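You operate a simulated robot arm through the tools that you are given. There is no shell and no other tool. Be economical: measure what you need, move in short steps, check, and stop when the job is done.

Carry out the task below with a simulated robot arm. There is one attempt and no reset: what you move stays moved.

## Task
Set the lane gauge to 20 mm with its block and lock it.
Fine: the block goes back.

It is judged by the outcome, as a careful person would: the job done as asked, and still so three seconds after it is handed in. It fails if anything else is knocked over, pushed out of place, dropped, spilled or broken.

## Robot
A 6-joint arm with a two-finger parallel gripper, fixed in place. Base frame: the origin is at the foot of the arm, x ahead of it, y to its left, z up; the work surface is at about z = 0.82. Units: m, rad, N and s.
With the tool pointing down near the work surface it reaches from about 0.26 to 0.68 m from the base axis. Its first joint turns from -1.152 to 1.152 rad. Payload 2.9 kg.
The TCP is the grasp point between the finger pads, 0.03 m short of the fingertips. In the tool frame z runs along the fingers and y along their closing line. Largest opening 0.11 m; finger width 0.02, thickness 0.01; the body of the gripper, 0.048 by 0.112 m, starts 0.055 m behind the TCP.
Orientation is that of the tool frame in the base frame, as a unit quaternion [w, x, y, z]. With the fingers straight down and closing along the base's y, the tool's x points along the base's -x, its y along +y and its z along -z.

## Interface
- The arm moves only by the tool apply_moves. Its argument "moves" is a list of rows, each a list of 3 entries, a list of its own where there are three numbers: the shift along the base's x, y, z in units of 20 mm (1.0 is 20 mm), then the turn, a rotation vector about the base's x, y, z in units of 4 degrees (1.0 is 4 degrees), then the gripper command, from -1 (shut) to 1 (fully open), values between in proportion. In form: [[[dx, dy, dz], [rx, ry, rz], jaw], ...]. A call has 1 to 8 rows; each row shifts and turns the commanded pose from where the row before left it. A call with a number of a shift or a turn outside -1 to 1 is refused whole. Rows are played at 5 a second. More than 0.05 m and 0.15 rad between two rows, or a gripper value outside its range, and nothing of the call is played. Where a pose cannot be reached the arm comes as near as it can. A force on the tool above 70 N (or 10 N above the force at the start of the call, whichever is more), or a blocked arm, ends the call early, and 0.2 s more pass. Each finger travels about 0.108 m/s and halts on what it meets, pressing with about 29 N; the grip force reading is that of the motor and also rises with nothing between the fingers. The clock runs only during rows and for 0.2 s after the last one: add rows that do not move to give the fingers time. It gives the time, the measured TCP pose, the force on the tool (base axes), the opening and the grip force at its end, in the units of the frame above (readings bear some noise).
- Cameras (640 x 400 px; columns grow to the right, rows downward): "scene" is fixed at [0.0728, 0.4329, 1.3809]; the picture's right is [-0.78, -0.62, 0.00], its down [-0.39, 0.49, -0.78] and it looks along [0.49, -0.61, -0.62] (base axes); focal length 341 px, centre (320, 200). "wrist" rides on the gripper at [-0.036, 0, -0.057] in the tool frame; the picture's right is [0.00, -1.00, 0.00], its down [0.97, 0.00, -0.24] and it looks along [0.24, 0.00, 0.97] (tool axes); focal length 218 px, centre (320, 200). There is no depth. A picture from a camera that has moved, and an enlarged one, comes with that camera's place and axes in the base frame and with its lens.
- camera(camera): a new picture of that camera. The clock stands still meanwhile.
- zoom(camera, box): a new picture of the part [left, top, right, bottom] of that camera's present view, enlarged. The clock stands still meanwhile.
- job_done(): hands the job in; it is judged then, once.

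Go step by step. Nothing tells you positions but the pictures and the camera data: compare them with the known pose of the tool, close in by small moves and look again before you grip or let go. The budget is 120 turns and 68 pictures, counting those below and the enlarged ones. Unless the task says otherwise, let go and move clear before handing in, and close with one line.

The tools are called after "Emit:" as name(argument=value, ...) on one line, values as JSON. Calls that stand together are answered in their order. apply_moves: Moves the arm, as the interface text tells. Its arguments: {"type":"object","properties":{"moves":{"type":"array"}},"required":["moves"]} The other tools are called the same way: camera (camera) takes a picture; zoom (camera, box) takes an enlarged picture of a part of a camera's view; job_done () hands the job in.

At the start:

```text
clock: 0.0
tcp_pos: [0.3443, 0.1184, 1.0504]
tool_rot: [0.0, 0.0, 1.0, 0.0]
force: [0.0, 0.0, -0.3]
opening: 0.11
finger_force: 0.1
```

scene: 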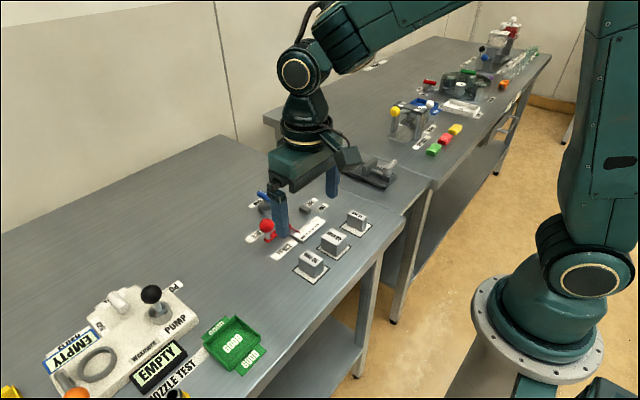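
wrist: 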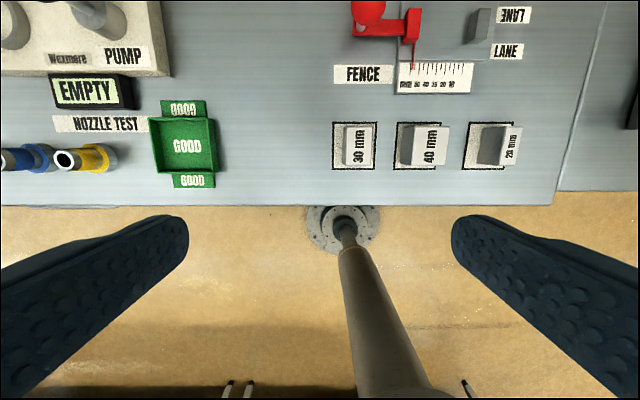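

I see a bench with a lane gauge (red fence, scale, fixed stop) and three gauge blocks labelled 30, 40 and 20 mm. I'll look closer at both views first.

Emit:
zoom(camera="scene", box=[220, 160, 400, 290])

Emit:
zoom(camera="wrist", box=[320, 0, 560, 180])

```text
3.08 times, centred on (310, 225) of scene
camera zoom: at [0.0728, 0.4329, 1.3809], right [-0.78, -0.62, 0.0], down [-0.39, 0.49, -0.78], along [0.49, -0.61, -0.62], focal length 1050 px, centre (351, 123)
```

zoom: 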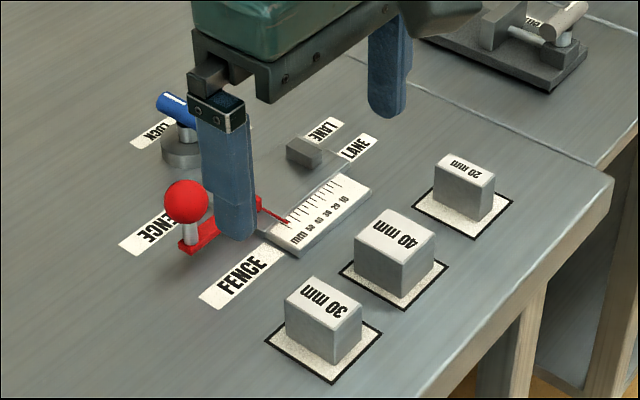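

```text
2.22 times, centred on (440, 90) of wrist
camera zoom: at [0.3804, 0.119, 1.1074], right [0.0, -1.0, 0.0], down [-0.97, 0.0, 0.24], along [-0.24, 0.0, -0.97], focal length 485 px, centre (53, 444)
```

zoom: 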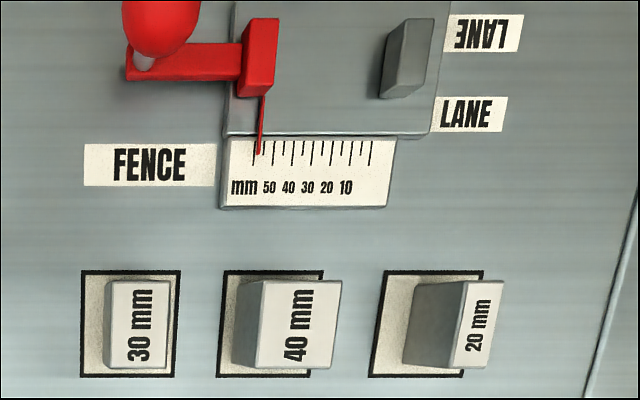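

Next I move over the gauge to look straight down at the fence, stop and lock lever.

Emit:
apply_moves(moves=[[[1, -0.6, 0], [0, 0, 0], 1], [[1, -0.6, 0], [0, 0, 0], 1], [[1, -0.6, 0], [0, 0, 0], 1], [[1, -0.6, 0], [0, 0, 0], 1], [[1, -0.6, 0], [0, 0, 0], 1], [[1, -0.6, 0], [0, 0, 0], 1], [[1, -0.6, 0], [0, 0, 0], 1], [[0, -0.6, 0], [0, 0, 0], 1]])

Emit:
camera(camera="wrist")

Emit:
camera(camera="scene")

```text
clock: 1.8
tcp_pos: [0.4846, 0.0234, 1.0509]
tool_rot: [0.001, 0.0, 1.0, 0.0]
force: [-0.3, -0.5, 0.3]
opening: 0.1099
finger_force: 0.0
```

```text
63 pictures are left
camera wrist: at [0.521, 0.0231, 1.1077], right [0.0, -1.0, 0.0], down [-0.97, 0.0, 0.24], along [-0.24, 0.0, -0.97], focal length 218 px, centre (320, 200)
```

wrist: 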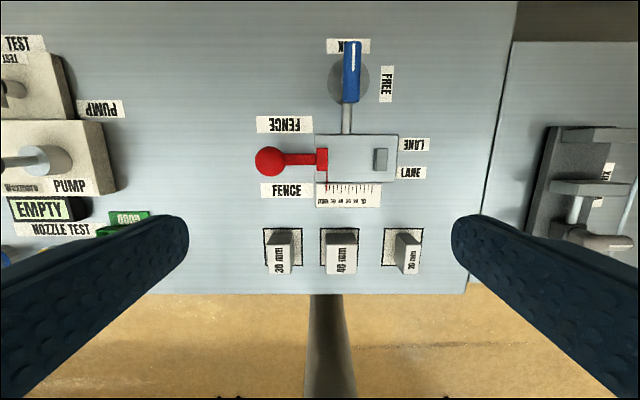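

```text
62 pictures are left
```

scene: 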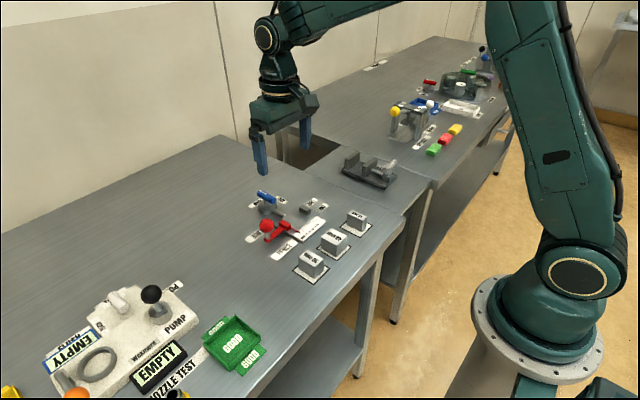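

Emit:
zoom(camera="wrist", box=[240, 30, 440, 155])

Emit:
zoom(camera="wrist", box=[250, 140, 430, 280])

Emit:
zoom(camera="scene", box=[235, 175, 385, 285])

```text
3.20 times, centred on (340, 92) of wrist
camera zoom: at [0.521, 0.0231, 1.1077], right [0.0, -1.0, 0.0], down [-0.97, 0.0, 0.24], along [-0.24, 0.0, -0.97], focal length 698 px, centre (256, 544)
```

zoom: 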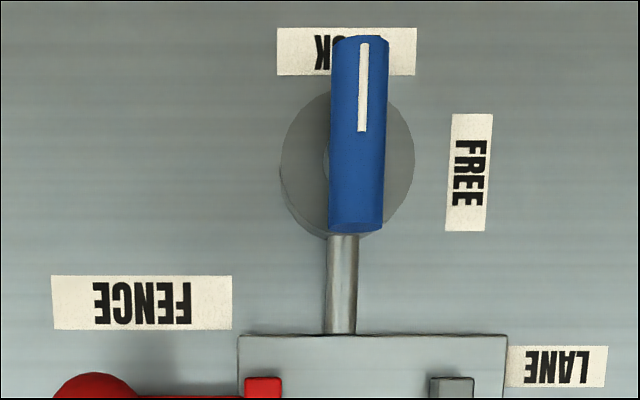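

```text
2.86 times, centred on (340, 210) of wrist
camera zoom: at [0.521, 0.0231, 1.1077], right [0.0, -1.0, 0.0], down [-0.97, 0.0, 0.24], along [-0.24, 0.0, -0.97], focal length 624 px, centre (263, 171)
```

zoom: 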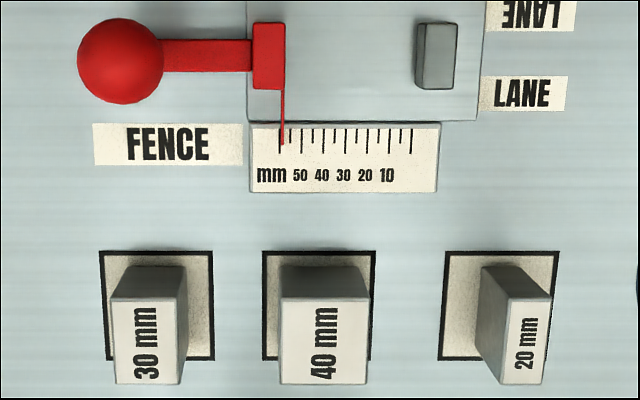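

```text
3.64 times, centred on (310, 230) of scene
camera zoom: at [0.0728, 0.4329, 1.3809], right [-0.78, -0.62, 0.0], down [-0.39, 0.49, -0.78], along [0.49, -0.61, -0.62], focal length 1241 px, centre (356, 91)
```

zoom: 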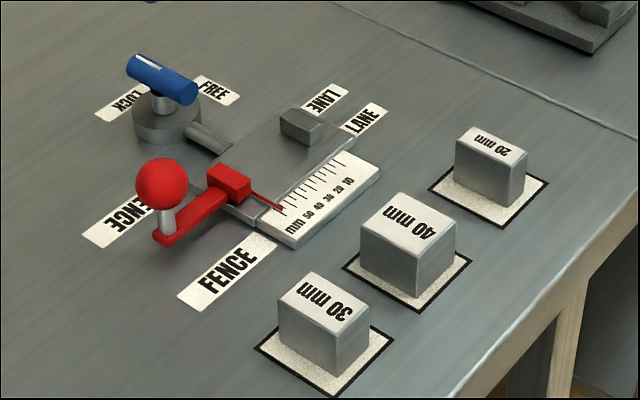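

The fence reads about 60 mm and the blue lever's white mark points at LOCK, so it must first be turned to FREE (a quarter turn toward -y). I take the lever pivot to be near (0.592, -0.008), with its bar at z ≈ 0.865, and I'll approach above it.

Emit:
apply_moves(moves=[[[0.9, -0.26, -0.5], [0, 0, 0], 1], [[0.9, -0.26, -0.7], [0, 0, 0], 1], [[0.9, -0.26, -0.7], [0, 0, 0], 0.6], [[0.9, -0.26, -0.7], [0, 0, 0], 0.4], [[0.9, -0.26, -0.7], [0, 0, 0], 0.2], [[0.8, -0.26, -0.7], [0, 0, 0], 0], [[0, 0, -0.5], [0, 0, 0], 0], [[0, 0, 0], [0, 0, 0], 0]])

Emit:
camera(camera="wrist")

Emit:
zoom(camera="scene", box=[200, 120, 360, 260])

```text
clock: 3.6
tcp_pos: [0.5909, -0.0078, 0.9604]
tool_rot: [0.0, 0.0, 1.0, 0.0]
force: [0.1, -0.2, 0.8]
opening: 0.0551
finger_force: 0.0
```

```text
58 pictures are left
camera wrist: at [0.6264, -0.008, 1.0175], right [0.0, -1.0, 0.0], down [-0.97, 0.0, 0.24], along [-0.24, 0.0, -0.97], focal length 218 px, centre (320, 200)
```

wrist: 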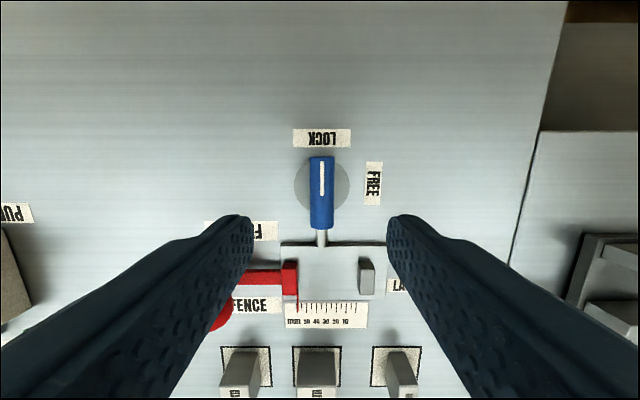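

```text
2.86 times, centred on (280, 190) of scene
camera zoom: at [0.0728, 0.4329, 1.3809], right [-0.78, -0.62, 0.0], down [-0.39, 0.49, -0.78], along [0.49, -0.61, -0.62], focal length 975 px, centre (434, 229)
```

zoom: 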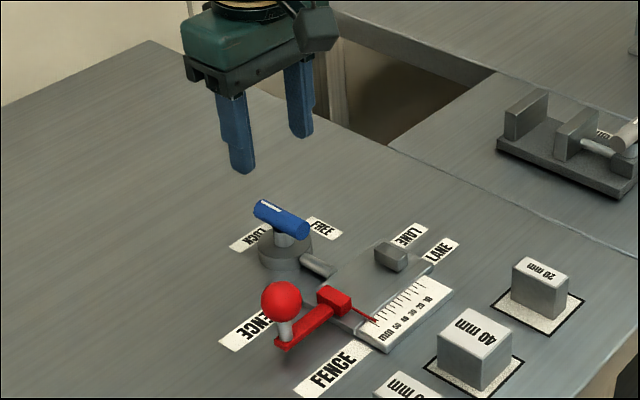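

The bar is centred under the gripper (about x 0.593, y -0.008). I lower over it and close, then check.

Emit:
apply_moves(moves=[[[0.1, 0, -1], [0, 0, 0], 0], [[0, 0, -1], [0, 0, 0], 0], [[0, 0, -1], [0, 0, 0], 0], [[0, 0, -0.9], [0, 0, 0], 0], [[0, 0, -0.2], [0, 0, 0], 0], [[0, 0, 0], [0, 0, 0], 0]])

Emit:
zoom(camera="scene", box=[200, 150, 340, 260])

Emit:
camera(camera="wrist")

```text
clock: 5.0
tcp_pos: [0.5918, -0.0099, 0.8784]
tool_rot: [0.0, 0.001, 1.0, 0.001]
force: [-0.2, -0.8, -0.6]
opening: 0.0548
finger_force: 0.2
```

```text
3.64 times, centred on (270, 205) of scene
camera zoom: at [0.0728, 0.4329, 1.3809], right [-0.78, -0.62, 0.0], down [-0.39, 0.49, -0.78], along [0.49, -0.61, -0.62], focal length 1241 px, centre (502, 182)
```

zoom: 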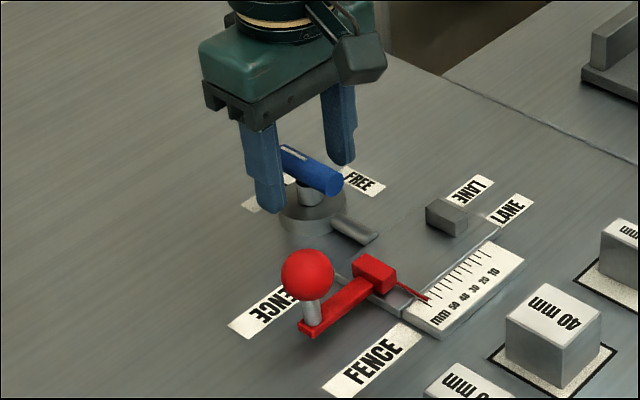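

```text
55 pictures are left
camera wrist: at [0.6281, -0.0079, 0.935], right [0.0, -1.0, 0.0], down [-0.97, 0.0, 0.24], along [-0.24, 0.0, -0.97], focal length 218 px, centre (320, 200)
```

wrist: 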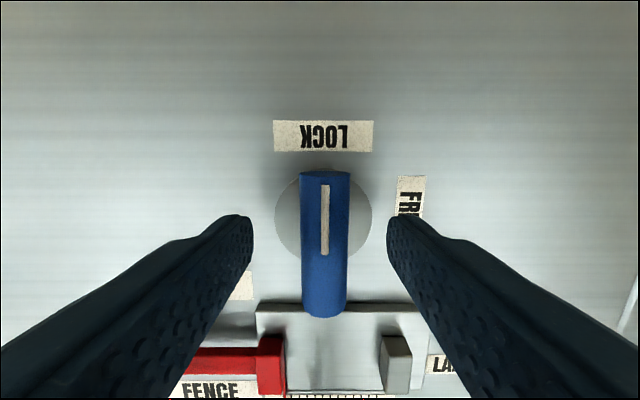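

The fingers straddle the bar over its middle. I close on it.

Emit:
apply_moves(moves=[[[0.1, -0.05, 0], [0, 0, 0], -0.3], [[0, 0, 0], [0, 0, 0], -0.8], [[0, 0, 0], [0, 0, 0], -0.8], [[0, 0, 0], [0, 0, 0], -0.8]])

```text
clock: 6.0
tcp_pos: [0.5935, -0.0098, 0.8776]
tool_rot: [0.001, 0.0, 1.0, 0.0]
force: [1.2, -2.9, 0.4]
opening: 0.0178
finger_force: 44.7
```

The bar is gripped (18 mm opening). I turn it clockwise toward FREE in steps.

Emit:
apply_moves(moves=[[[0, 0, 0], [0, 0, -1], -0.8], [[0, 0, 0], [0, 0, -1], -0.8], [[0, 0, 0], [0, 0, -1], -0.8], [[0, 0, 0], [0, 0, -1], -0.8], [[0, 0, 0], [0, 0, -1], -0.8]])

```text
clock: 7.2
tcp_pos: [0.5935, -0.0098, 0.8794]
tool_rot: [0.0, 0.175, 0.985, -0.001]
force: [-4.2, -10.4, 4.7]
opening: 0.0176
finger_force: 45.0
```

Turning works with modest force, so I continue.

Emit:
apply_moves(moves=[[[0, 0, 0], [0, 0, -1], -0.8], [[0, 0, 0], [0, 0, -1], -0.8], [[0, 0, 0], [0, 0, -1], -0.8], [[0, 0, 0], [0, 0, -1], -0.8], [[0, 0, 0], [0, 0, -1], -0.8], [[0, 0, 0], [0, 0, -1], -0.8]])

Emit:
camera(camera="wrist")

```text
clock: 8.6
tcp_pos: [0.5943, -0.0099, 0.8786]
tool_rot: [-0.002, 0.376, 0.927, -0.001]
force: [-8.9, -20.3, 6.9]
opening: 0.0176
finger_force: 44.8
```

```text
54 pictures are left
camera wrist: at [0.6197, -0.0356, 0.9354], right [-0.7, -0.72, 0.0], down [-0.7, 0.68, 0.24], along [-0.17, 0.17, -0.97], focal length 218 px, centre (320, 200)
```

wrist: 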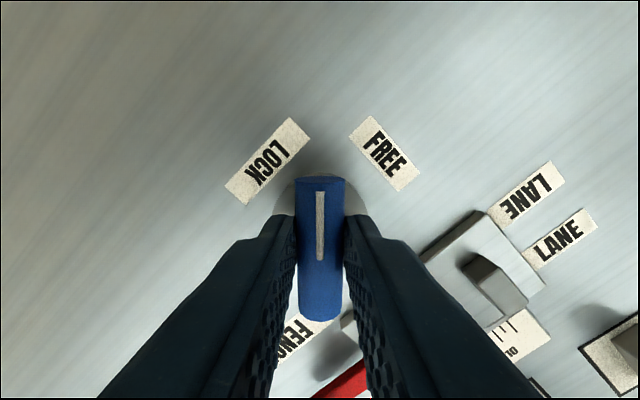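

The bar has followed about 45°. The side load suggests a small centre offset, so I nudge -x as I continue.

Emit:
apply_moves(moves=[[[-0.05, -0.03, 0], [0, 0, -1], -0.8], [[-0.05, 0, 0], [0, 0, -1], -0.8], [[0, 0, 0], [0, 0, -1], -0.8], [[0, 0, 0], [0, 0, -1], -0.8]])

```text
clock: 9.6
tcp_pos: [0.5938, -0.0108, 0.8784]
tool_rot: [0.001, 0.502, 0.865, 0.001]
force: [6.1, -17.7, -4.0]
opening: 0.0177
finger_force: 44.4
```

Emit:
apply_moves(moves=[[[0, -0.03, 0], [0, 0, -1], -0.8], [[0, -0.03, 0], [0, 0, -1], -0.8], [[0, 0, 0], [0, 0, -1], -0.8], [[0, 0, 0], [0, 0, -1], -0.8], [[0, 0, 0], [0, 0, -1], -0.8]])

```text
clock: 10.8
tcp_pos: [0.5909, -0.0112, 0.8789]
tool_rot: [0.0, 0.643, 0.766, 0.001]
force: [13.5, -9.4, -3.1]
opening: 0.0177
finger_force: 44.8
```

Emit:
apply_moves(moves=[[[0.05, 0, 0], [0, 0, -1], -0.8], [[0.05, 0, 0], [0, 0, -1], -0.8], [[0, 0, 0], [0, 0, -0.5], -0.8], [[0, 0, 0], [0, 0, 0], -0.8]])

Emit:
camera(camera="wrist")

```text
clock: 11.8
tcp_pos: [0.5938, -0.0111, 0.8785]
tool_rot: [-0.002, 0.708, 0.706, -0.001]
force: [-14.2, -5.6, 11.7]
opening: 0.018
finger_force: 44.5
```

```text
53 pictures are left
camera wrist: at [0.5932, -0.0469, 0.9354], right [-1.0, 0.0, 0.01], down [0.0, 0.97, 0.24], along [-0.01, 0.24, -0.97], focal length 218 px, centre (320, 200)
```

wrist: 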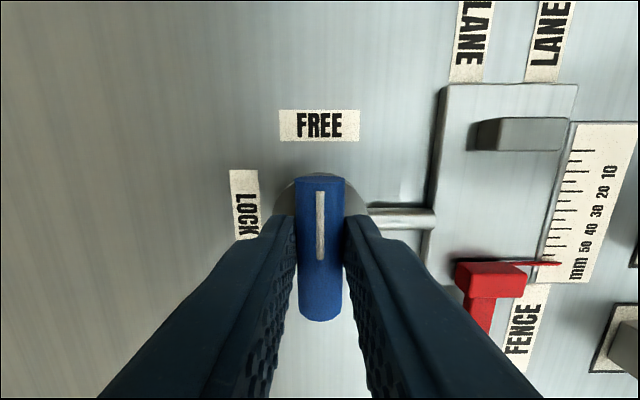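

The mark now points at FREE. I release and rise.

Emit:
apply_moves(moves=[[[0, 0, 0], [0, 0, 0], -0.2], [[0, 0, 0], [0, 0, 0], -0.2], [[0, 0, 0.5], [0, 0, 0], -0.2], [[0, 0, 1], [0, 0, 0], -0.2], [[0, 0, 1], [0, 0, 0], -0.2], [[0, 0, 1], [0, 0, 0], 0], [[0, 0, 1], [0, 0, 0], 0.2], [[0, 0, 0], [0, 0, 0], 0.2]])

Emit:
camera(camera="wrist")

```text
clock: 13.6
tcp_pos: [0.596, -0.0115, 0.9692]
tool_rot: [0.0, 0.707, 0.707, 0.0]
force: [0.6, 0.3, 0.8]
opening: 0.066
finger_force: 0.1
```

```text
52 pictures are left
camera wrist: at [0.5945, -0.0469, 1.0258], right [-1.0, 0.0, 0.0], down [0.0, 0.97, 0.24], along [0.0, 0.24, -0.97], focal length 218 px, centre (320, 200)
```

wrist: 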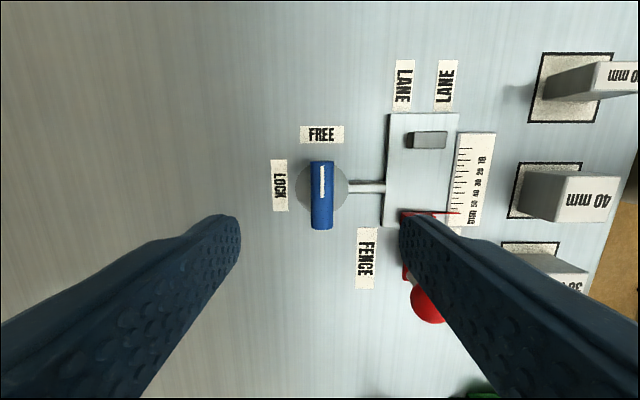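

Lever is free and undisturbed. Now I go above the 20 mm block at about (0.378, -0.097).

Emit:
apply_moves(moves=[[[-1, -0.5, 0], [0, 0, 0], 0.3], [[-1, -0.5, 0], [0, 0, 0], 0.3], [[-1, -0.5, 0], [0, 0, 0], 0.3], [[-1, -0.5, 0], [0, 0, 0], 0.3], [[-1, -0.5, 0], [0, 0, 0], 0.3], [[-1, -0.5, 0], [0, 0, 0], 0.3], [[-1, -0.5, 0], [0, 0, 0], 0.3], [[-1, -0.5, 0], [0, 0, 0], 0.3]])

Emit:
apply_moves(moves=[[[-1, -0.15, 0], [0, 0, 0], 0.3], [[-1, 0, 0], [0, 0, 0], 0.3], [[-0.9, 0, 0], [0, 0, 0], 0.3], [[0, 0, 0], [0, 0, 0], 0.3]])

Emit:
camera(camera="wrist")

Emit:
zoom(camera="scene", box=[250, 150, 410, 270])

```text
clock: 15.4
tcp_pos: [0.4342, -0.0918, 0.9685]
tool_rot: [0.0, 0.707, 0.707, 0.0]
force: [-0.5, 0.4, 0.3]
opening: 0.0713
finger_force: 0.0
```

```text
clock: 16.4
tcp_pos: [0.3778, -0.0942, 0.9693]
tool_rot: [-0.001, 0.707, 0.707, 0.0]
force: [-0.1, -0.3, -0.4]
opening: 0.0716
finger_force: 0.0
```

```text
51 pictures are left
camera wrist: at [0.3767, -0.13, 1.0258], right [-1.0, 0.0, 0.0], down [0.0, 0.97, 0.24], along [0.0, 0.24, -0.97], focal length 218 px, centre (320, 200)
```

wrist: 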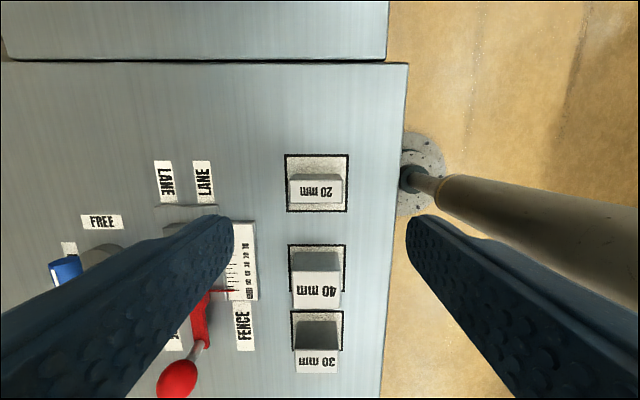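

```text
3.33 times, centred on (330, 210) of scene
camera zoom: at [0.0728, 0.4329, 1.3809], right [-0.78, -0.62, 0.0], down [-0.39, 0.49, -0.78], along [0.49, -0.61, -0.62], focal length 1138 px, centre (287, 167)
```

zoom: 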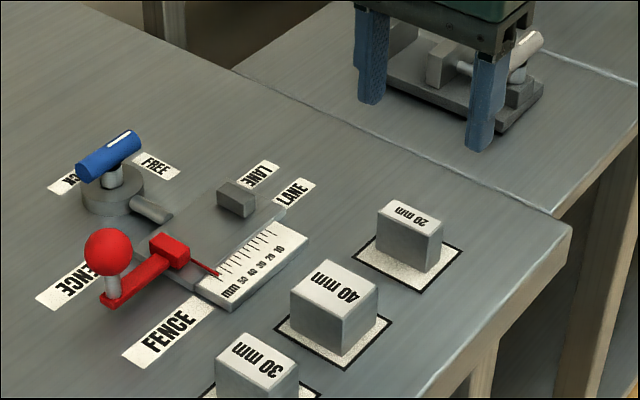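

The block top is centred at about (0.379, -0.094). I descend with the fingers closing along x on its 40 mm length, leaving the 20 mm faces free.

Emit:
apply_moves(moves=[[[0.07, 0, -1], [0, 0, 0], 0.3], [[0, 0, -1], [0, 0, 0], 0.3], [[0, 0, -1], [0, 0, 0], 0.3], [[0, 0, -1], [0, 0, 0], 0.3], [[0, 0, -0.8], [0, 0, 0], 0.3], [[0, 0, 0], [0, 0, 0], 0.3]])

Emit:
camera(camera="wrist")

Emit:
zoom(camera="scene", box=[290, 150, 410, 260])

```text
clock: 17.8
tcp_pos: [0.3788, -0.095, 0.8728]
tool_rot: [0.0, 0.707, 0.707, 0.0]
force: [1.0, -0.6, 0.7]
opening: 0.0716
finger_force: 0.1
```

```text
49 pictures are left
camera wrist: at [0.378, -0.1296, 0.9292], right [-1.0, 0.0, 0.0], down [0.0, 0.97, 0.24], along [0.0, 0.24, -0.97], focal length 218 px, centre (320, 200)
```

wrist: 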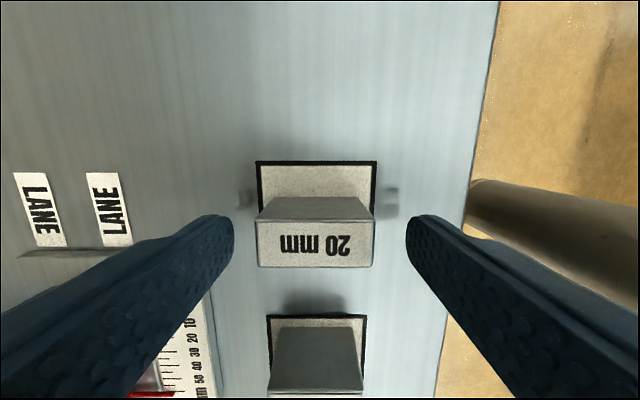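

```text
3.64 times, centred on (350, 205) of scene
camera zoom: at [0.0728, 0.4329, 1.3809], right [-0.78, -0.62, 0.0], down [-0.39, 0.49, -0.78], along [0.49, -0.61, -0.62], focal length 1241 px, centre (211, 182)
```

zoom: 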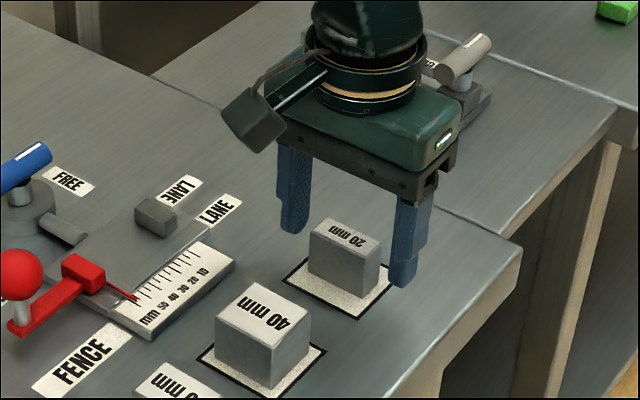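

The block is centred within about 1–2 mm and its top is near z 0.86. I make a small correction, lower a bit and close.

Emit:
apply_moves(moves=[[[0.05, -0.08, -0.5], [0, 0, 0], 0.3], [[0, 0, 0], [0, 0, 0], 0.0], [[0, 0, 0], [0, 0, 0], -0.3], [[0, 0, 0], [0, 0, 0], -0.5], [[0, 0, 0], [0, 0, 0], -0.5], [[0, 0, 0], [0, 0, 0], -0.5]])

Emit:
camera(camera="wrist")

```text
clock: 19.2
tcp_pos: [0.3788, -0.0964, 0.8616]
tool_rot: [0.0, 0.707, 0.707, 0.0]
force: [0.0, -0.7, 0.4]
opening: 0.0432
finger_force: 29.3
```

```text
47 pictures are left
camera wrist: at [0.3789, -0.1315, 0.9194], right [-1.0, 0.0, 0.0], down [0.0, 0.97, 0.24], along [0.0, 0.24, -0.97], focal length 218 px, centre (320, 200)
```

wrist: 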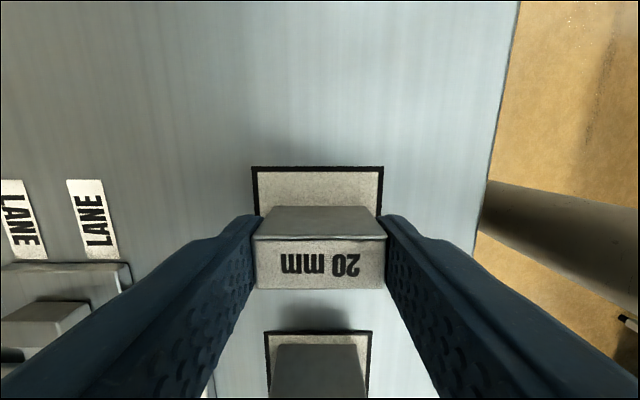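

The block is gripped (43 mm). I lift it and carry it to above the gauge.

Emit:
apply_moves(moves=[[[0, 0, 0.5], [0, 0, 0], -0.5], [[0, 0, 1], [0, 0, 0], -0.5], [[0, 0, 1], [0, 0, 0], -0.5], [[0, 0, 1], [0, 0, 0], -0.5], [[0.6, 0.4, 0.6], [0, 0, 0], -0.5], [[0.8, 0.5, 0], [0, 0, 0], -0.5], [[1, 0.5, 0], [0, 0, 0], -0.5], [[1, 0.5, 0], [0, 0, 0], -0.5]])

Emit:
apply_moves(moves=[[[1, 0.5, 0], [0, 0, 0], -0.5], [[1, 0.5, 0], [0, 0, 0], -0.5], [[1, 0.28, 0], [0, 0, 0], -0.5], [[0, 0, 0], [0, 0, 0], -0.5]])

Emit:
camera(camera="wrist")

Emit:
zoom(camera="scene", box=[220, 120, 380, 260])

```text
clock: 21.0
tcp_pos: [0.4475, -0.0575, 0.9452]
tool_rot: [0.0, 0.707, 0.707, 0.0]
force: [-0.6, -0.3, -0.7]
opening: 0.0433
finger_force: 29.0
```

```text
clock: 22.0
tcp_pos: [0.5082, -0.0315, 0.9442]
tool_rot: [0.0, 0.707, 0.707, -0.001]
force: [-0.6, -0.2, 0.1]
opening: 0.0431
finger_force: 29.0
```

```text
46 pictures are left
camera wrist: at [0.5073, -0.0676, 1.0016], right [-1.0, 0.0, 0.0], down [0.0, 0.97, 0.24], along [0.0, 0.24, -0.97], focal length 218 px, centre (320, 200)
```

wrist: 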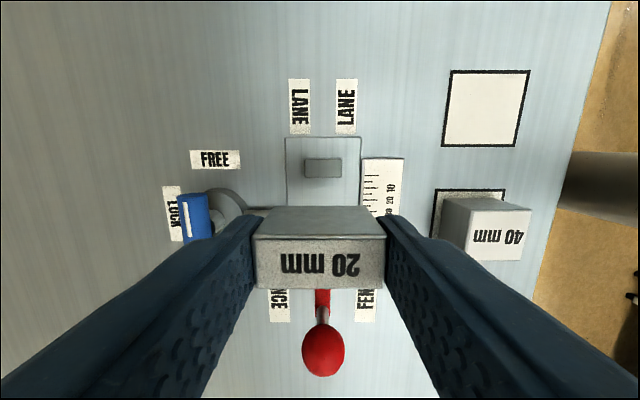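

```text
2.86 times, centred on (300, 190) of scene
camera zoom: at [0.0729, 0.4329, 1.3809], right [-0.78, -0.62, 0.0], down [-0.39, 0.49, -0.78], along [0.49, -0.61, -0.62], focal length 975 px, centre (377, 229)
```

zoom: 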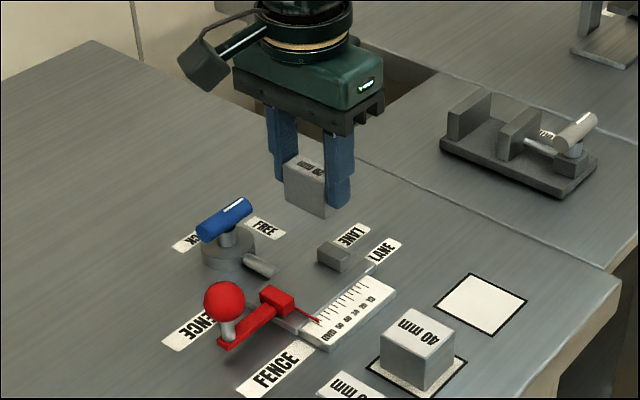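

I zoom to measure where the block sits in the grip before lowering.

Emit:
zoom(camera="wrist", box=[240, 140, 400, 300])

Emit:
zoom(camera="scene", box=[270, 140, 350, 220])

```text
2.50 times, centred on (320, 220) of wrist
camera zoom: at [0.5073, -0.0676, 1.0016], right [-1.0, 0.0, 0.0], down [0.0, 0.97, 0.24], along [0.0, 0.24, -0.97], focal length 546 px, centre (320, 150)
```

zoom: 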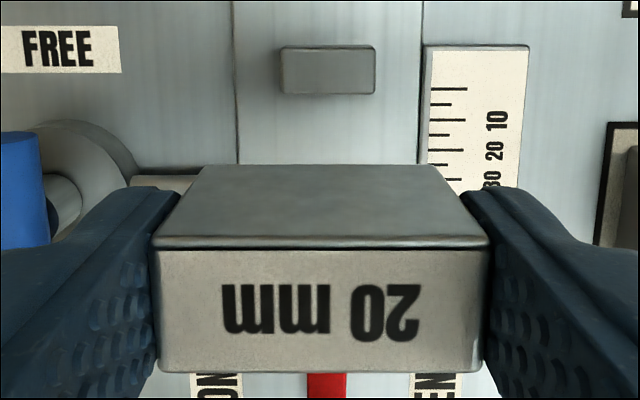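

```text
5.00 times, centred on (310, 180) of scene
camera zoom: at [0.0729, 0.4329, 1.3809], right [-0.78, -0.62, 0.0], down [-0.39, 0.49, -0.78], along [0.49, -0.61, -0.62], focal length 1706 px, centre (370, 300)
```

zoom: 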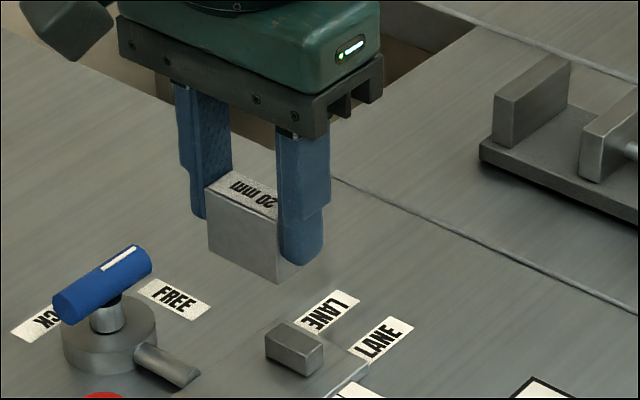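

The block sits about 1–3 mm toward +y in the grip, leaving roughly 5 mm clearance from the stop. I lower to just above the plate.

Emit:
apply_moves(moves=[[[-0.13, 0, -0.8], [0, 0, 0], -0.5], [[0, 0, -1], [0, 0, 0], -0.5], [[0, 0, -1], [0, 0, 0], -0.5], [[0, 0, -0.5], [0, 0, 0], -0.5], [[0, 0, 0], [0, 0, 0], -0.5]])

Emit:
camera(camera="wrist")

Emit:
zoom(camera="scene", box=[240, 160, 340, 250])

```text
clock: 23.2
tcp_pos: [0.5039, -0.0328, 0.8784]
tool_rot: [-0.001, 0.707, 0.707, -0.001]
force: [0.3, 0.2, -0.3]
opening: 0.0433
finger_force: 28.6
```

```text
42 pictures are left
camera wrist: at [0.5041, -0.0681, 0.9352], right [-1.0, 0.0, 0.0], down [0.0, 0.97, 0.24], along [0.0, 0.24, -0.97], focal length 218 px, centre (320, 200)
```

wrist: 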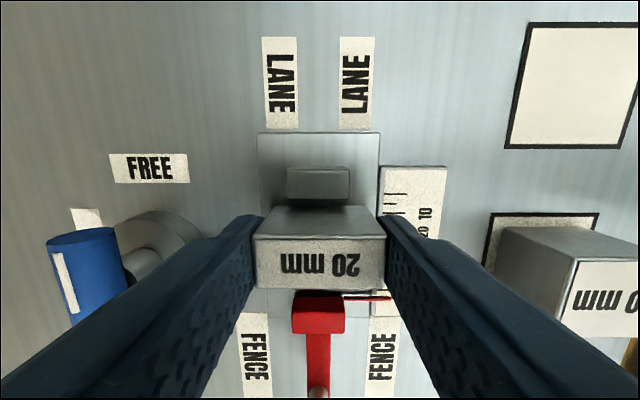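

```text
4.44 times, centred on (290, 205) of scene
camera zoom: at [0.0729, 0.4329, 1.3809], right [-0.78, -0.62, 0.0], down [-0.39, 0.49, -0.78], along [0.49, -0.61, -0.62], focal length 1517 px, centre (453, 178)
```

zoom: 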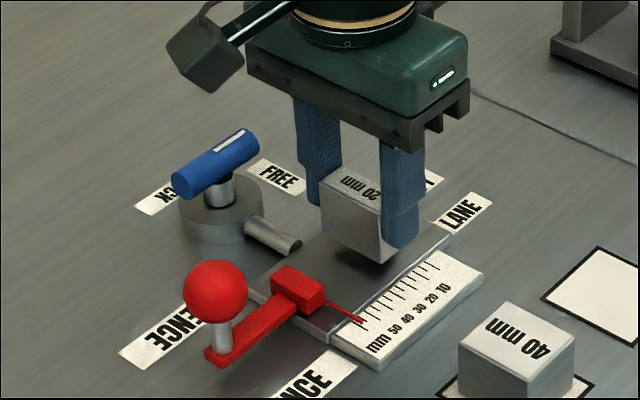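

The block hangs just above the plate, clear of the stop. I lower in small steps and watch the force.

Emit:
apply_moves(moves=[[[0, 0, -0.2], [0, 0, 0], -0.5], [[0, 0, 0], [0, 0, 0], -0.5]])

Emit:
apply_moves(moves=[[[0, 0, -0.1], [0, 0, 0], -0.5], [[0, 0, 0], [0, 0, 0], -0.5]])

Emit:
apply_moves(moves=[[[0, 0, -0.1], [0, 0, 0], -0.5], [[0, 0, 0], [0, 0, 0], -0.5]])

```text
clock: 23.8
tcp_pos: [0.5051, -0.0328, 0.8738]
tool_rot: [0.001, 0.708, 0.707, 0.0]
force: [0.8, -0.2, -1.6]
opening: 0.0432
finger_force: 29.3
```

```text
clock: 24.4
tcp_pos: [0.5038, -0.033, 0.8724]
tool_rot: [0.0, 0.707, 0.707, 0.001]
force: [-0.4, 0.1, -0.5]
opening: 0.0431
finger_force: 29.5
```

```text
clock: 25.0
tcp_pos: [0.5039, -0.0326, 0.8714]
tool_rot: [0.001, 0.707, 0.708, 0.0]
force: [-0.4, -0.3, -1.0]
opening: 0.0433
finger_force: 28.6
```

Emit:
apply_moves(moves=[[[0, 0, -0.1], [0, 0, 0], -0.5], [[0, 0, 0], [0, 0, 0], -0.5]])

Emit:
apply_moves(moves=[[[0, 0, -0.1], [0, 0, 0], -0.5], [[0, 0, 0], [0, 0, 0], -0.5]])

Emit:
zoom(camera="scene", box=[280, 180, 340, 240])

```text
clock: 25.6
tcp_pos: [0.5035, -0.0324, 0.8695]
tool_rot: [0.001, 0.707, 0.707, 0.001]
force: [-7.5, 0.0, 23.4]
opening: 0.0436
finger_force: 28.9
```

```text
clock: 26.2
tcp_pos: [0.5047, -0.0331, 0.8693]
tool_rot: [0.001, 0.707, 0.707, 0.001]
force: [-11.8, -0.8, 37.4]
opening: 0.0434
finger_force: 28.8
```

```text
6.67 times, centred on (310, 210) of scene
camera zoom: at [0.072, 0.4329, 1.3809], right [-0.78, -0.62, 0.0], down [-0.38, 0.49, -0.78], along [0.49, -0.61, -0.62], focal length 2275 px, centre (387, 133)
```

zoom: 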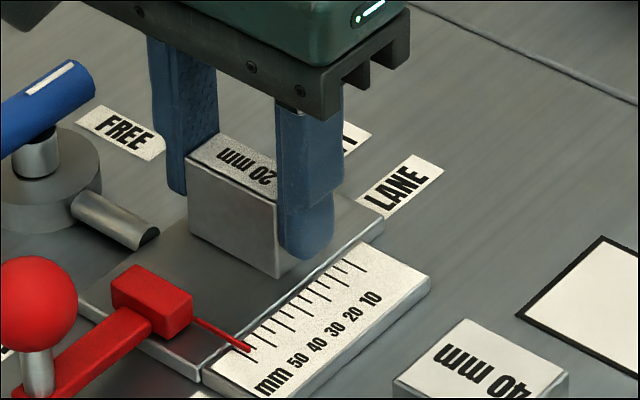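

The block has touched the plate (TCP z ≈ 0.8695). I ease the pressure, then slide it toward the stop until it touches.

Emit:
apply_moves(moves=[[[0, 0, 0.15], [0, 0, 0], -0.5], [[0, -0.1, 0], [0, 0, 0], -0.5], [[0, 0, 0], [0, 0, 0], -0.5]])

Emit:
apply_moves(moves=[[[0, -0.1, 0], [0, 0, 0], -0.5], [[0, 0, 0], [0, 0, 0], -0.5]])

Emit:
camera(camera="wrist")

```text
clock: 27.0
tcp_pos: [0.5049, -0.0341, 0.8692]
tool_rot: [0.0, 0.706, 0.708, 0.0]
force: [0.9, 2.9, 6.4]
opening: 0.0432
finger_force: 28.9
```

```text
clock: 27.6
tcp_pos: [0.5036, -0.0361, 0.8682]
tool_rot: [-0.002, 0.707, 0.708, 0.0]
force: [-0.5, 5.2, 0.1]
opening: 0.0431
finger_force: 28.8
```

```text
39 pictures are left
camera wrist: at [0.5039, -0.0717, 0.9259], right [-1.0, 0.0, 0.0], down [0.0, 0.97, 0.24], along [0.0, 0.24, -0.97], focal length 218 px, centre (320, 200)
```

wrist: 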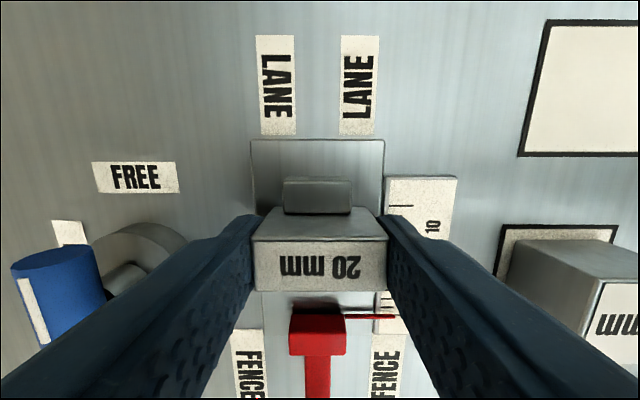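

Emit:
apply_moves(moves=[[[0, -0.05, 0], [0, 0, 0], -0.5], [[0, 0, 0], [0, 0, 0], -0.5]])

Emit:
apply_moves(moves=[[[0, -0.05, 0], [0, 0, 0], -0.5], [[0, 0, 0], [0, 0, 0], -0.5]])

Emit:
zoom(camera="wrist", box=[240, 140, 400, 300])

```text
clock: 28.2
tcp_pos: [0.503, -0.0359, 0.87]
tool_rot: [-0.002, 0.706, 0.708, -0.001]
force: [-0.4, 15.6, -3.5]
opening: 0.043
finger_force: 29.4
```

```text
clock: 28.8
tcp_pos: [0.5047, -0.0358, 0.8684]
tool_rot: [-0.002, 0.705, 0.709, 0.001]
force: [-1.8, 23.2, -5.0]
opening: 0.0429
finger_force: 28.9
```

```text
2.50 times, centred on (320, 220) of wrist
camera zoom: at [0.5041, -0.0723, 0.9261], right [-1.0, -0.01, 0.0], down [0.0, 0.97, 0.24], along [0.0, 0.24, -0.97], focal length 546 px, centre (320, 150)
```

zoom: 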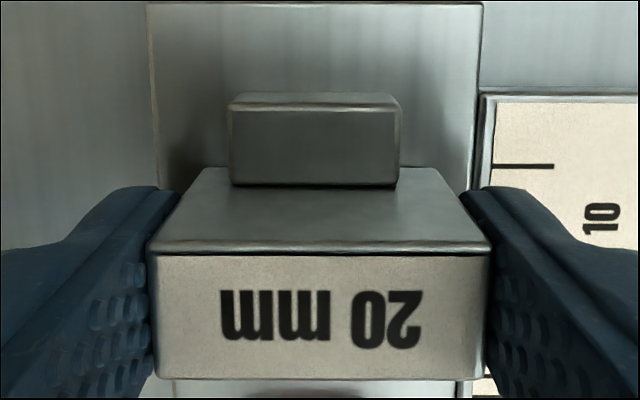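

The block is against the stop (force rising, no motion). I ease off, open just enough and check.

Emit:
apply_moves(moves=[[[0, 0.1, -0.05], [0, 0, 0], -0.5], [[0, 0, 0], [0, 0, 0], -0.2], [[0, 0, 0], [0, 0, 0], 0.0], [[0, 0, 0], [0, 0, 0], 0.1]])

Emit:
camera(camera="wrist")

```text
clock: 29.8
tcp_pos: [0.5046, -0.0365, 0.8684]
tool_rot: [0.001, 0.707, 0.707, 0.0]
force: [-0.1, -0.5, 0.4]
opening: 0.0607
finger_force: 0.0
```

```text
37 pictures are left
camera wrist: at [0.5041, -0.0721, 0.9254], right [-1.0, 0.0, 0.0], down [0.0, 0.97, 0.24], along [0.0, 0.24, -0.97], focal length 218 px, centre (320, 200)
```

wrist: 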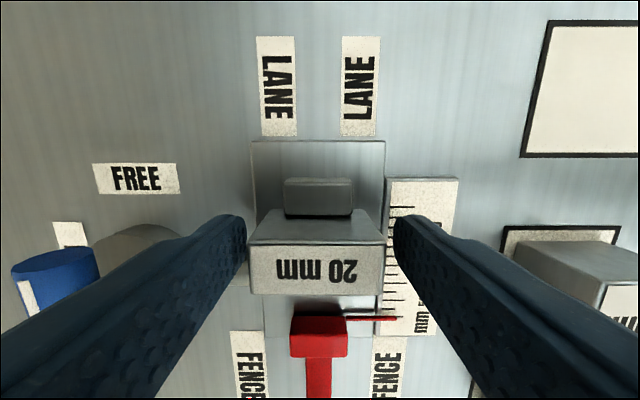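

The block stands square against the stop. I rise and look at the fence ball, about (0.5055, 0.077, 0.875).

Emit:
apply_moves(moves=[[[0, 0, 0.5], [0, 0, 0], 0.1], [[0, 0, 1], [0, 0, 0], 0.1], [[0, 0, 1], [0, 0, 0], 0.1], [[0, 0, 1], [0, 0, 0], 0.1], [[0, 0, 1], [0, 0, 0], 0.1], [[0, 1, 0], [0, 0, 0], 0.1], [[0, 1, 0], [0, 0, 0], 0.1], [[0, 1, 0], [0, 0, 0], 0.1]])

Emit:
apply_moves(moves=[[[0.05, 1, 0], [0, 0, 0], 0.1], [[0, 1, 0], [0, 0, 0], 0.1], [[0, 0.7, 0], [0, 0, 0], 0.1], [[0, 0, 0], [0, 0, 0], 0.1]])

Emit:
camera(camera="wrist")

Emit:
zoom(camera="scene", box=[220, 140, 340, 260])

```text
clock: 31.6
tcp_pos: [0.5032, 0.0245, 0.9587]
tool_rot: [0.0, 0.707, 0.707, 0.0]
force: [0.0, 0.7, 0.0]
opening: 0.0606
finger_force: 0.0
```

```text
clock: 32.6
tcp_pos: [0.5051, 0.0767, 0.9583]
tool_rot: [0.0, 0.707, 0.707, 0.0]
force: [0.4, -0.3, 0.4]
opening: 0.0604
finger_force: 0.1
```

```text
36 pictures are left
camera wrist: at [0.5047, 0.0421, 1.0154], right [-1.0, 0.0, 0.0], down [0.0, 0.97, 0.24], along [0.0, 0.24, -0.97], focal length 218 px, centre (320, 200)
```

wrist: 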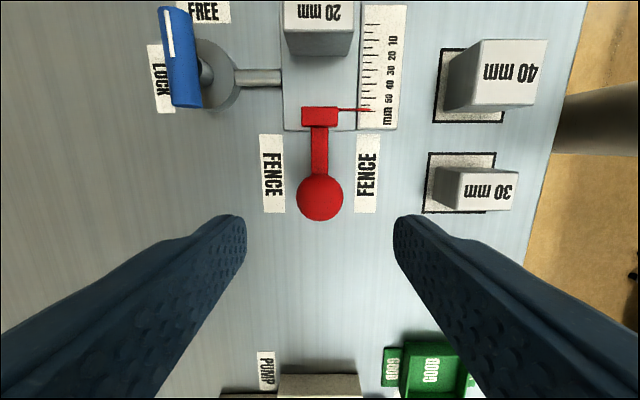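

```text
3.33 times, centred on (280, 200) of scene
camera zoom: at [0.0728, 0.4329, 1.3809], right [-0.78, -0.62, 0.0], down [-0.39, 0.49, -0.78], along [0.49, -0.61, -0.62], focal length 1138 px, centre (453, 200)
```

zoom: 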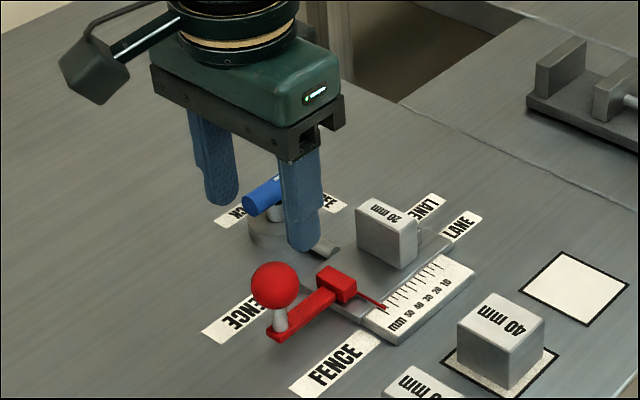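

The ball is centred under the gripper. I lower around it and close gently.

Emit:
apply_moves(moves=[[[0, -0.05, -1], [0, 0, 0], 0.1], [[0, 0, -1], [0, 0, 0], 0.1], [[0, 0, -1], [0, 0, 0], 0.1], [[0, 0, -0.9], [0, 0, 0], 0.1], [[0, 0, 0], [0, 0, 0], -0.2], [[0, 0, 0], [0, 0, 0], -0.5], [[0, 0, 0], [0, 0, 0], -0.5], [[0, 0, 0], [0, 0, 0], -0.5]])

Emit:
camera(camera="wrist")

```text
clock: 34.4
tcp_pos: [0.5054, 0.077, 0.8794]
tool_rot: [0.0, 0.707, 0.707, 0.0]
force: [-0.8, 0.4, -2.9]
opening: 0.0316
finger_force: 44.8
```

```text
34 pictures are left
camera wrist: at [0.5049, 0.0409, 0.9369], right [-1.0, 0.0, 0.0], down [0.0, 0.97, 0.24], along [0.0, 0.24, -0.97], focal length 218 px, centre (320, 200)
```

wrist: 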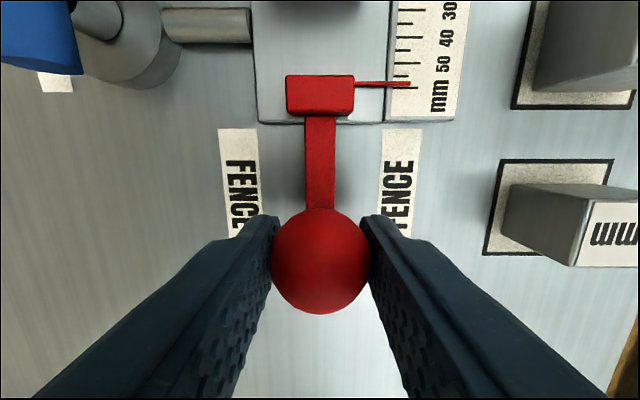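

The ball is held and the pointer reads about 58. I pull the fence 30 mm toward the block, then approach in small steps.

Emit:
apply_moves(moves=[[[0, -0.3, 0], [0, 0, 0], -0.5], [[0, -0.4, 0], [0, 0, 0], -0.5], [[0, -0.4, 0], [0, 0, 0], -0.5], [[0, -0.4, 0], [0, 0, 0], -0.5], [[0, 0, 0], [0, 0, 0], -0.5]])

Emit:
camera(camera="wrist")

```text
clock: 35.6
tcp_pos: [0.5045, 0.0474, 0.8802]
tool_rot: [0.0, 0.707, 0.707, -0.001]
force: [-4.3, -0.1, -5.1]
opening: 0.0316
finger_force: 44.6
```

```text
33 pictures are left
camera wrist: at [0.505, 0.0106, 0.9369], right [-1.0, 0.0, 0.0], down [0.0, 0.97, 0.24], along [0.0, 0.24, -0.97], focal length 218 px, centre (320, 200)
```

wrist: 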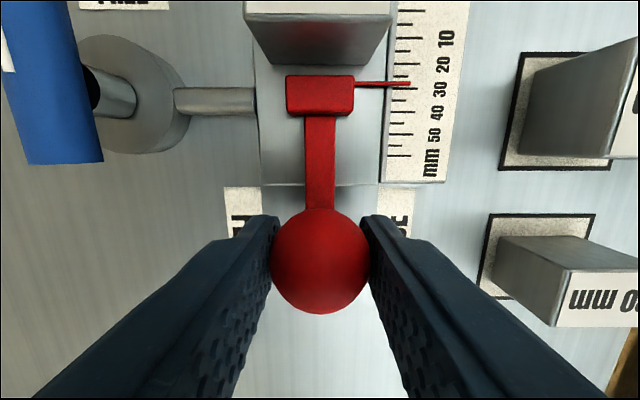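

The fence slides freely. Next comes about 6 mm more, then 1 mm steps.

Emit:
apply_moves(moves=[[[0, -0.15, 0], [0, 0, 0], -0.5], [[0, -0.15, 0], [0, 0, 0], -0.5], [[0, 0, 0], [0, 0, 0], -0.5]])

Emit:
apply_moves(moves=[[[0, -0.05, 0], [0, 0, 0], -0.5], [[0, 0, 0], [0, 0, 0], -0.5]])

Emit:
camera(camera="wrist")

```text
clock: 36.4
tcp_pos: [0.5061, 0.0402, 0.8809]
tool_rot: [-0.001, 0.707, 0.707, 0.0]
force: [-5.9, 1.2, -9.4]
opening: 0.0318
finger_force: 45.6
```

```text
clock: 37.0
tcp_pos: [0.5044, 0.0397, 0.8804]
tool_rot: [-0.001, 0.707, 0.707, -0.001]
force: [-6.7, 0.5, -11.4]
opening: 0.0315
finger_force: 45.4
```

```text
32 pictures are left
camera wrist: at [0.505, 0.004, 0.9369], right [-1.0, 0.0, 0.0], down [0.0, 0.97, 0.24], along [0.0, 0.24, -0.97], focal length 218 px, centre (320, 200)
```

wrist: 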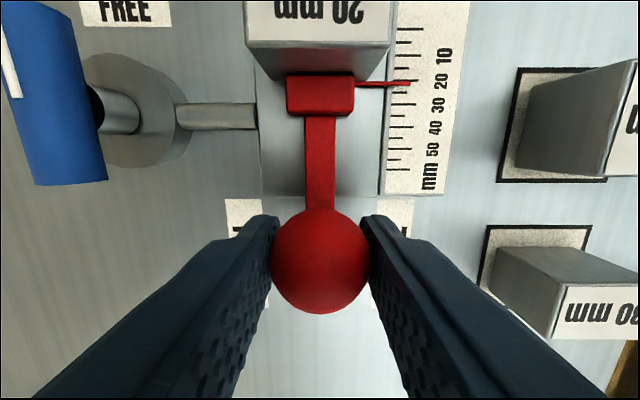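

Emit:
apply_moves(moves=[[[0, -0.05, -0.05], [0, 0, 0], -0.5], [[0, 0, 0], [0, 0, 0], -0.5]])

Emit:
apply_moves(moves=[[[0, -0.05, 0], [0, 0, 0], -0.5], [[0, 0, 0], [0, 0, 0], -0.5]])

Emit:
zoom(camera="wrist", box=[240, 0, 480, 150])

```text
clock: 37.6
tcp_pos: [0.5044, 0.0382, 0.8797]
tool_rot: [0.0, 0.707, 0.707, -0.001]
force: [-11.8, 0.6, 1.7]
opening: 0.0316
finger_force: 45.4
```

```text
clock: 38.2
tcp_pos: [0.5057, 0.0376, 0.8794]
tool_rot: [-0.001, 0.707, 0.707, 0.0]
force: [-14.7, 7.6, 10.1]
opening: 0.0314
finger_force: 44.8
```

```text
2.67 times, centred on (360, 75) of wrist
camera zoom: at [0.5049, 0.0028, 0.9369], right [-1.0, 0.0, 0.0], down [0.0, 0.97, 0.24], along [0.0, 0.24, -0.97], focal length 582 px, centre (213, 533)
```

zoom: 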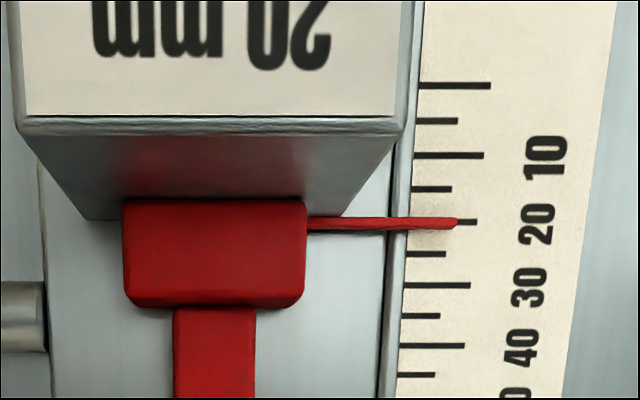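

Contact is starting and the pointer is at the 20 mark. One more half-millimetre press to seat it.

Emit:
apply_moves(moves=[[[0.03, -0.04, 0], [0, 0, 0], -0.5], [[0, 0, 0], [0, 0, 0], -0.5]])

```text
clock: 38.8
tcp_pos: [0.5061, 0.0395, 0.8807]
tool_rot: [-0.001, 0.706, 0.708, 0.0]
force: [-20.8, 16.4, 19.0]
opening: 0.0316
finger_force: 45.1
```

It is seated firmly (16 N). I ease the side and vertical load, then open and check.

Emit:
apply_moves(moves=[[[-0.08, 0, 0.06], [0, 0, 0], -0.5], [[0, 0, 0], [0, 0, 0], -0.3], [[0, 0, 0], [0, 0, 0], -0.1], [[0, 0, 0], [0, 0, 0], 0.1], [[0, 0, 0], [0, 0, 0], 0.1]])

Emit:
zoom(camera="wrist", box=[240, 0, 480, 150])

```text
clock: 40.0
tcp_pos: [0.5047, 0.0372, 0.8805]
tool_rot: [0.0, 0.707, 0.707, 0.0]
force: [-0.7, 1.5, 0.2]
opening: 0.0602
finger_force: 0.1
```

```text
2.67 times, centred on (360, 75) of wrist
camera zoom: at [0.5042, 0.0012, 0.9373], right [-1.0, 0.0, 0.0], down [0.0, 0.97, 0.24], along [0.0, 0.24, -0.97], focal length 582 px, centre (213, 533)
```

zoom: 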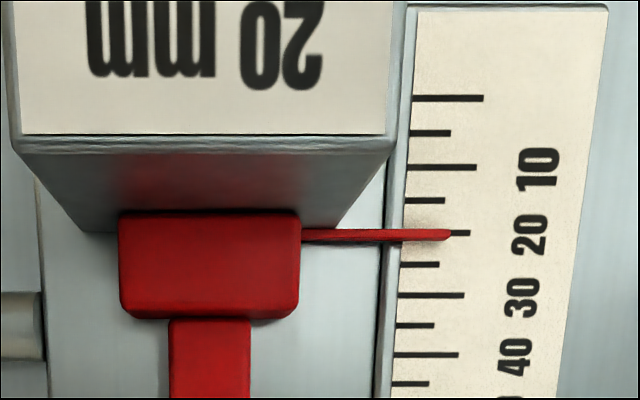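

Released; the pointer stays at 20. I rise and look straight down at the contact between fence and block.

Emit:
apply_moves(moves=[[[0, 0, 0.5], [0, 0, 0], 0.1], [[0, 0, 1], [0, 0, 0], 0.1], [[0, 0, 1], [0, 0, 0], 0.1], [[0, 0, 1], [0, 0, 0], 0.1], [[0, -0.65, 0.5], [0, 0, 0], 0.1], [[0, -0.65, 0], [0, 0, 0], 0.1], [[0, 0, 0], [0, 0, 0], 0.1]])

Emit:
zoom(camera="wrist", box=[272, 110, 400, 190])

```text
clock: 41.6
tcp_pos: [0.5023, 0.0106, 0.9609]
tool_rot: [0.0, 0.706, 0.708, 0.0]
force: [0.0, 0.1, 0.0]
opening: 0.0607
finger_force: 0.0
```

```text
5.00 times, centred on (336, 150) of wrist
camera zoom: at [0.5038, -0.0248, 1.0175], right [-1.0, 0.0, 0.0], down [0.0, 0.97, 0.24], along [0.0, 0.24, -0.97], focal length 1091 px, centre (240, 450)
```

zoom: 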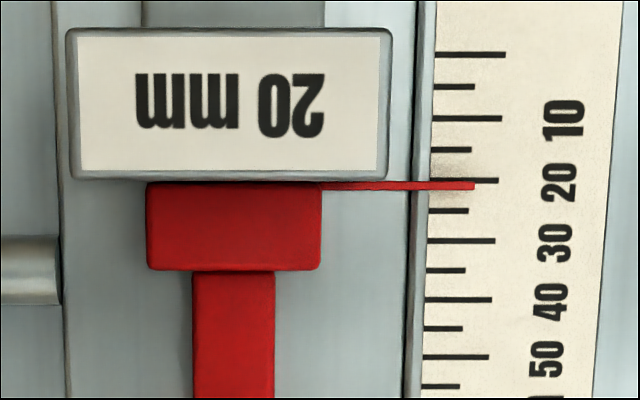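

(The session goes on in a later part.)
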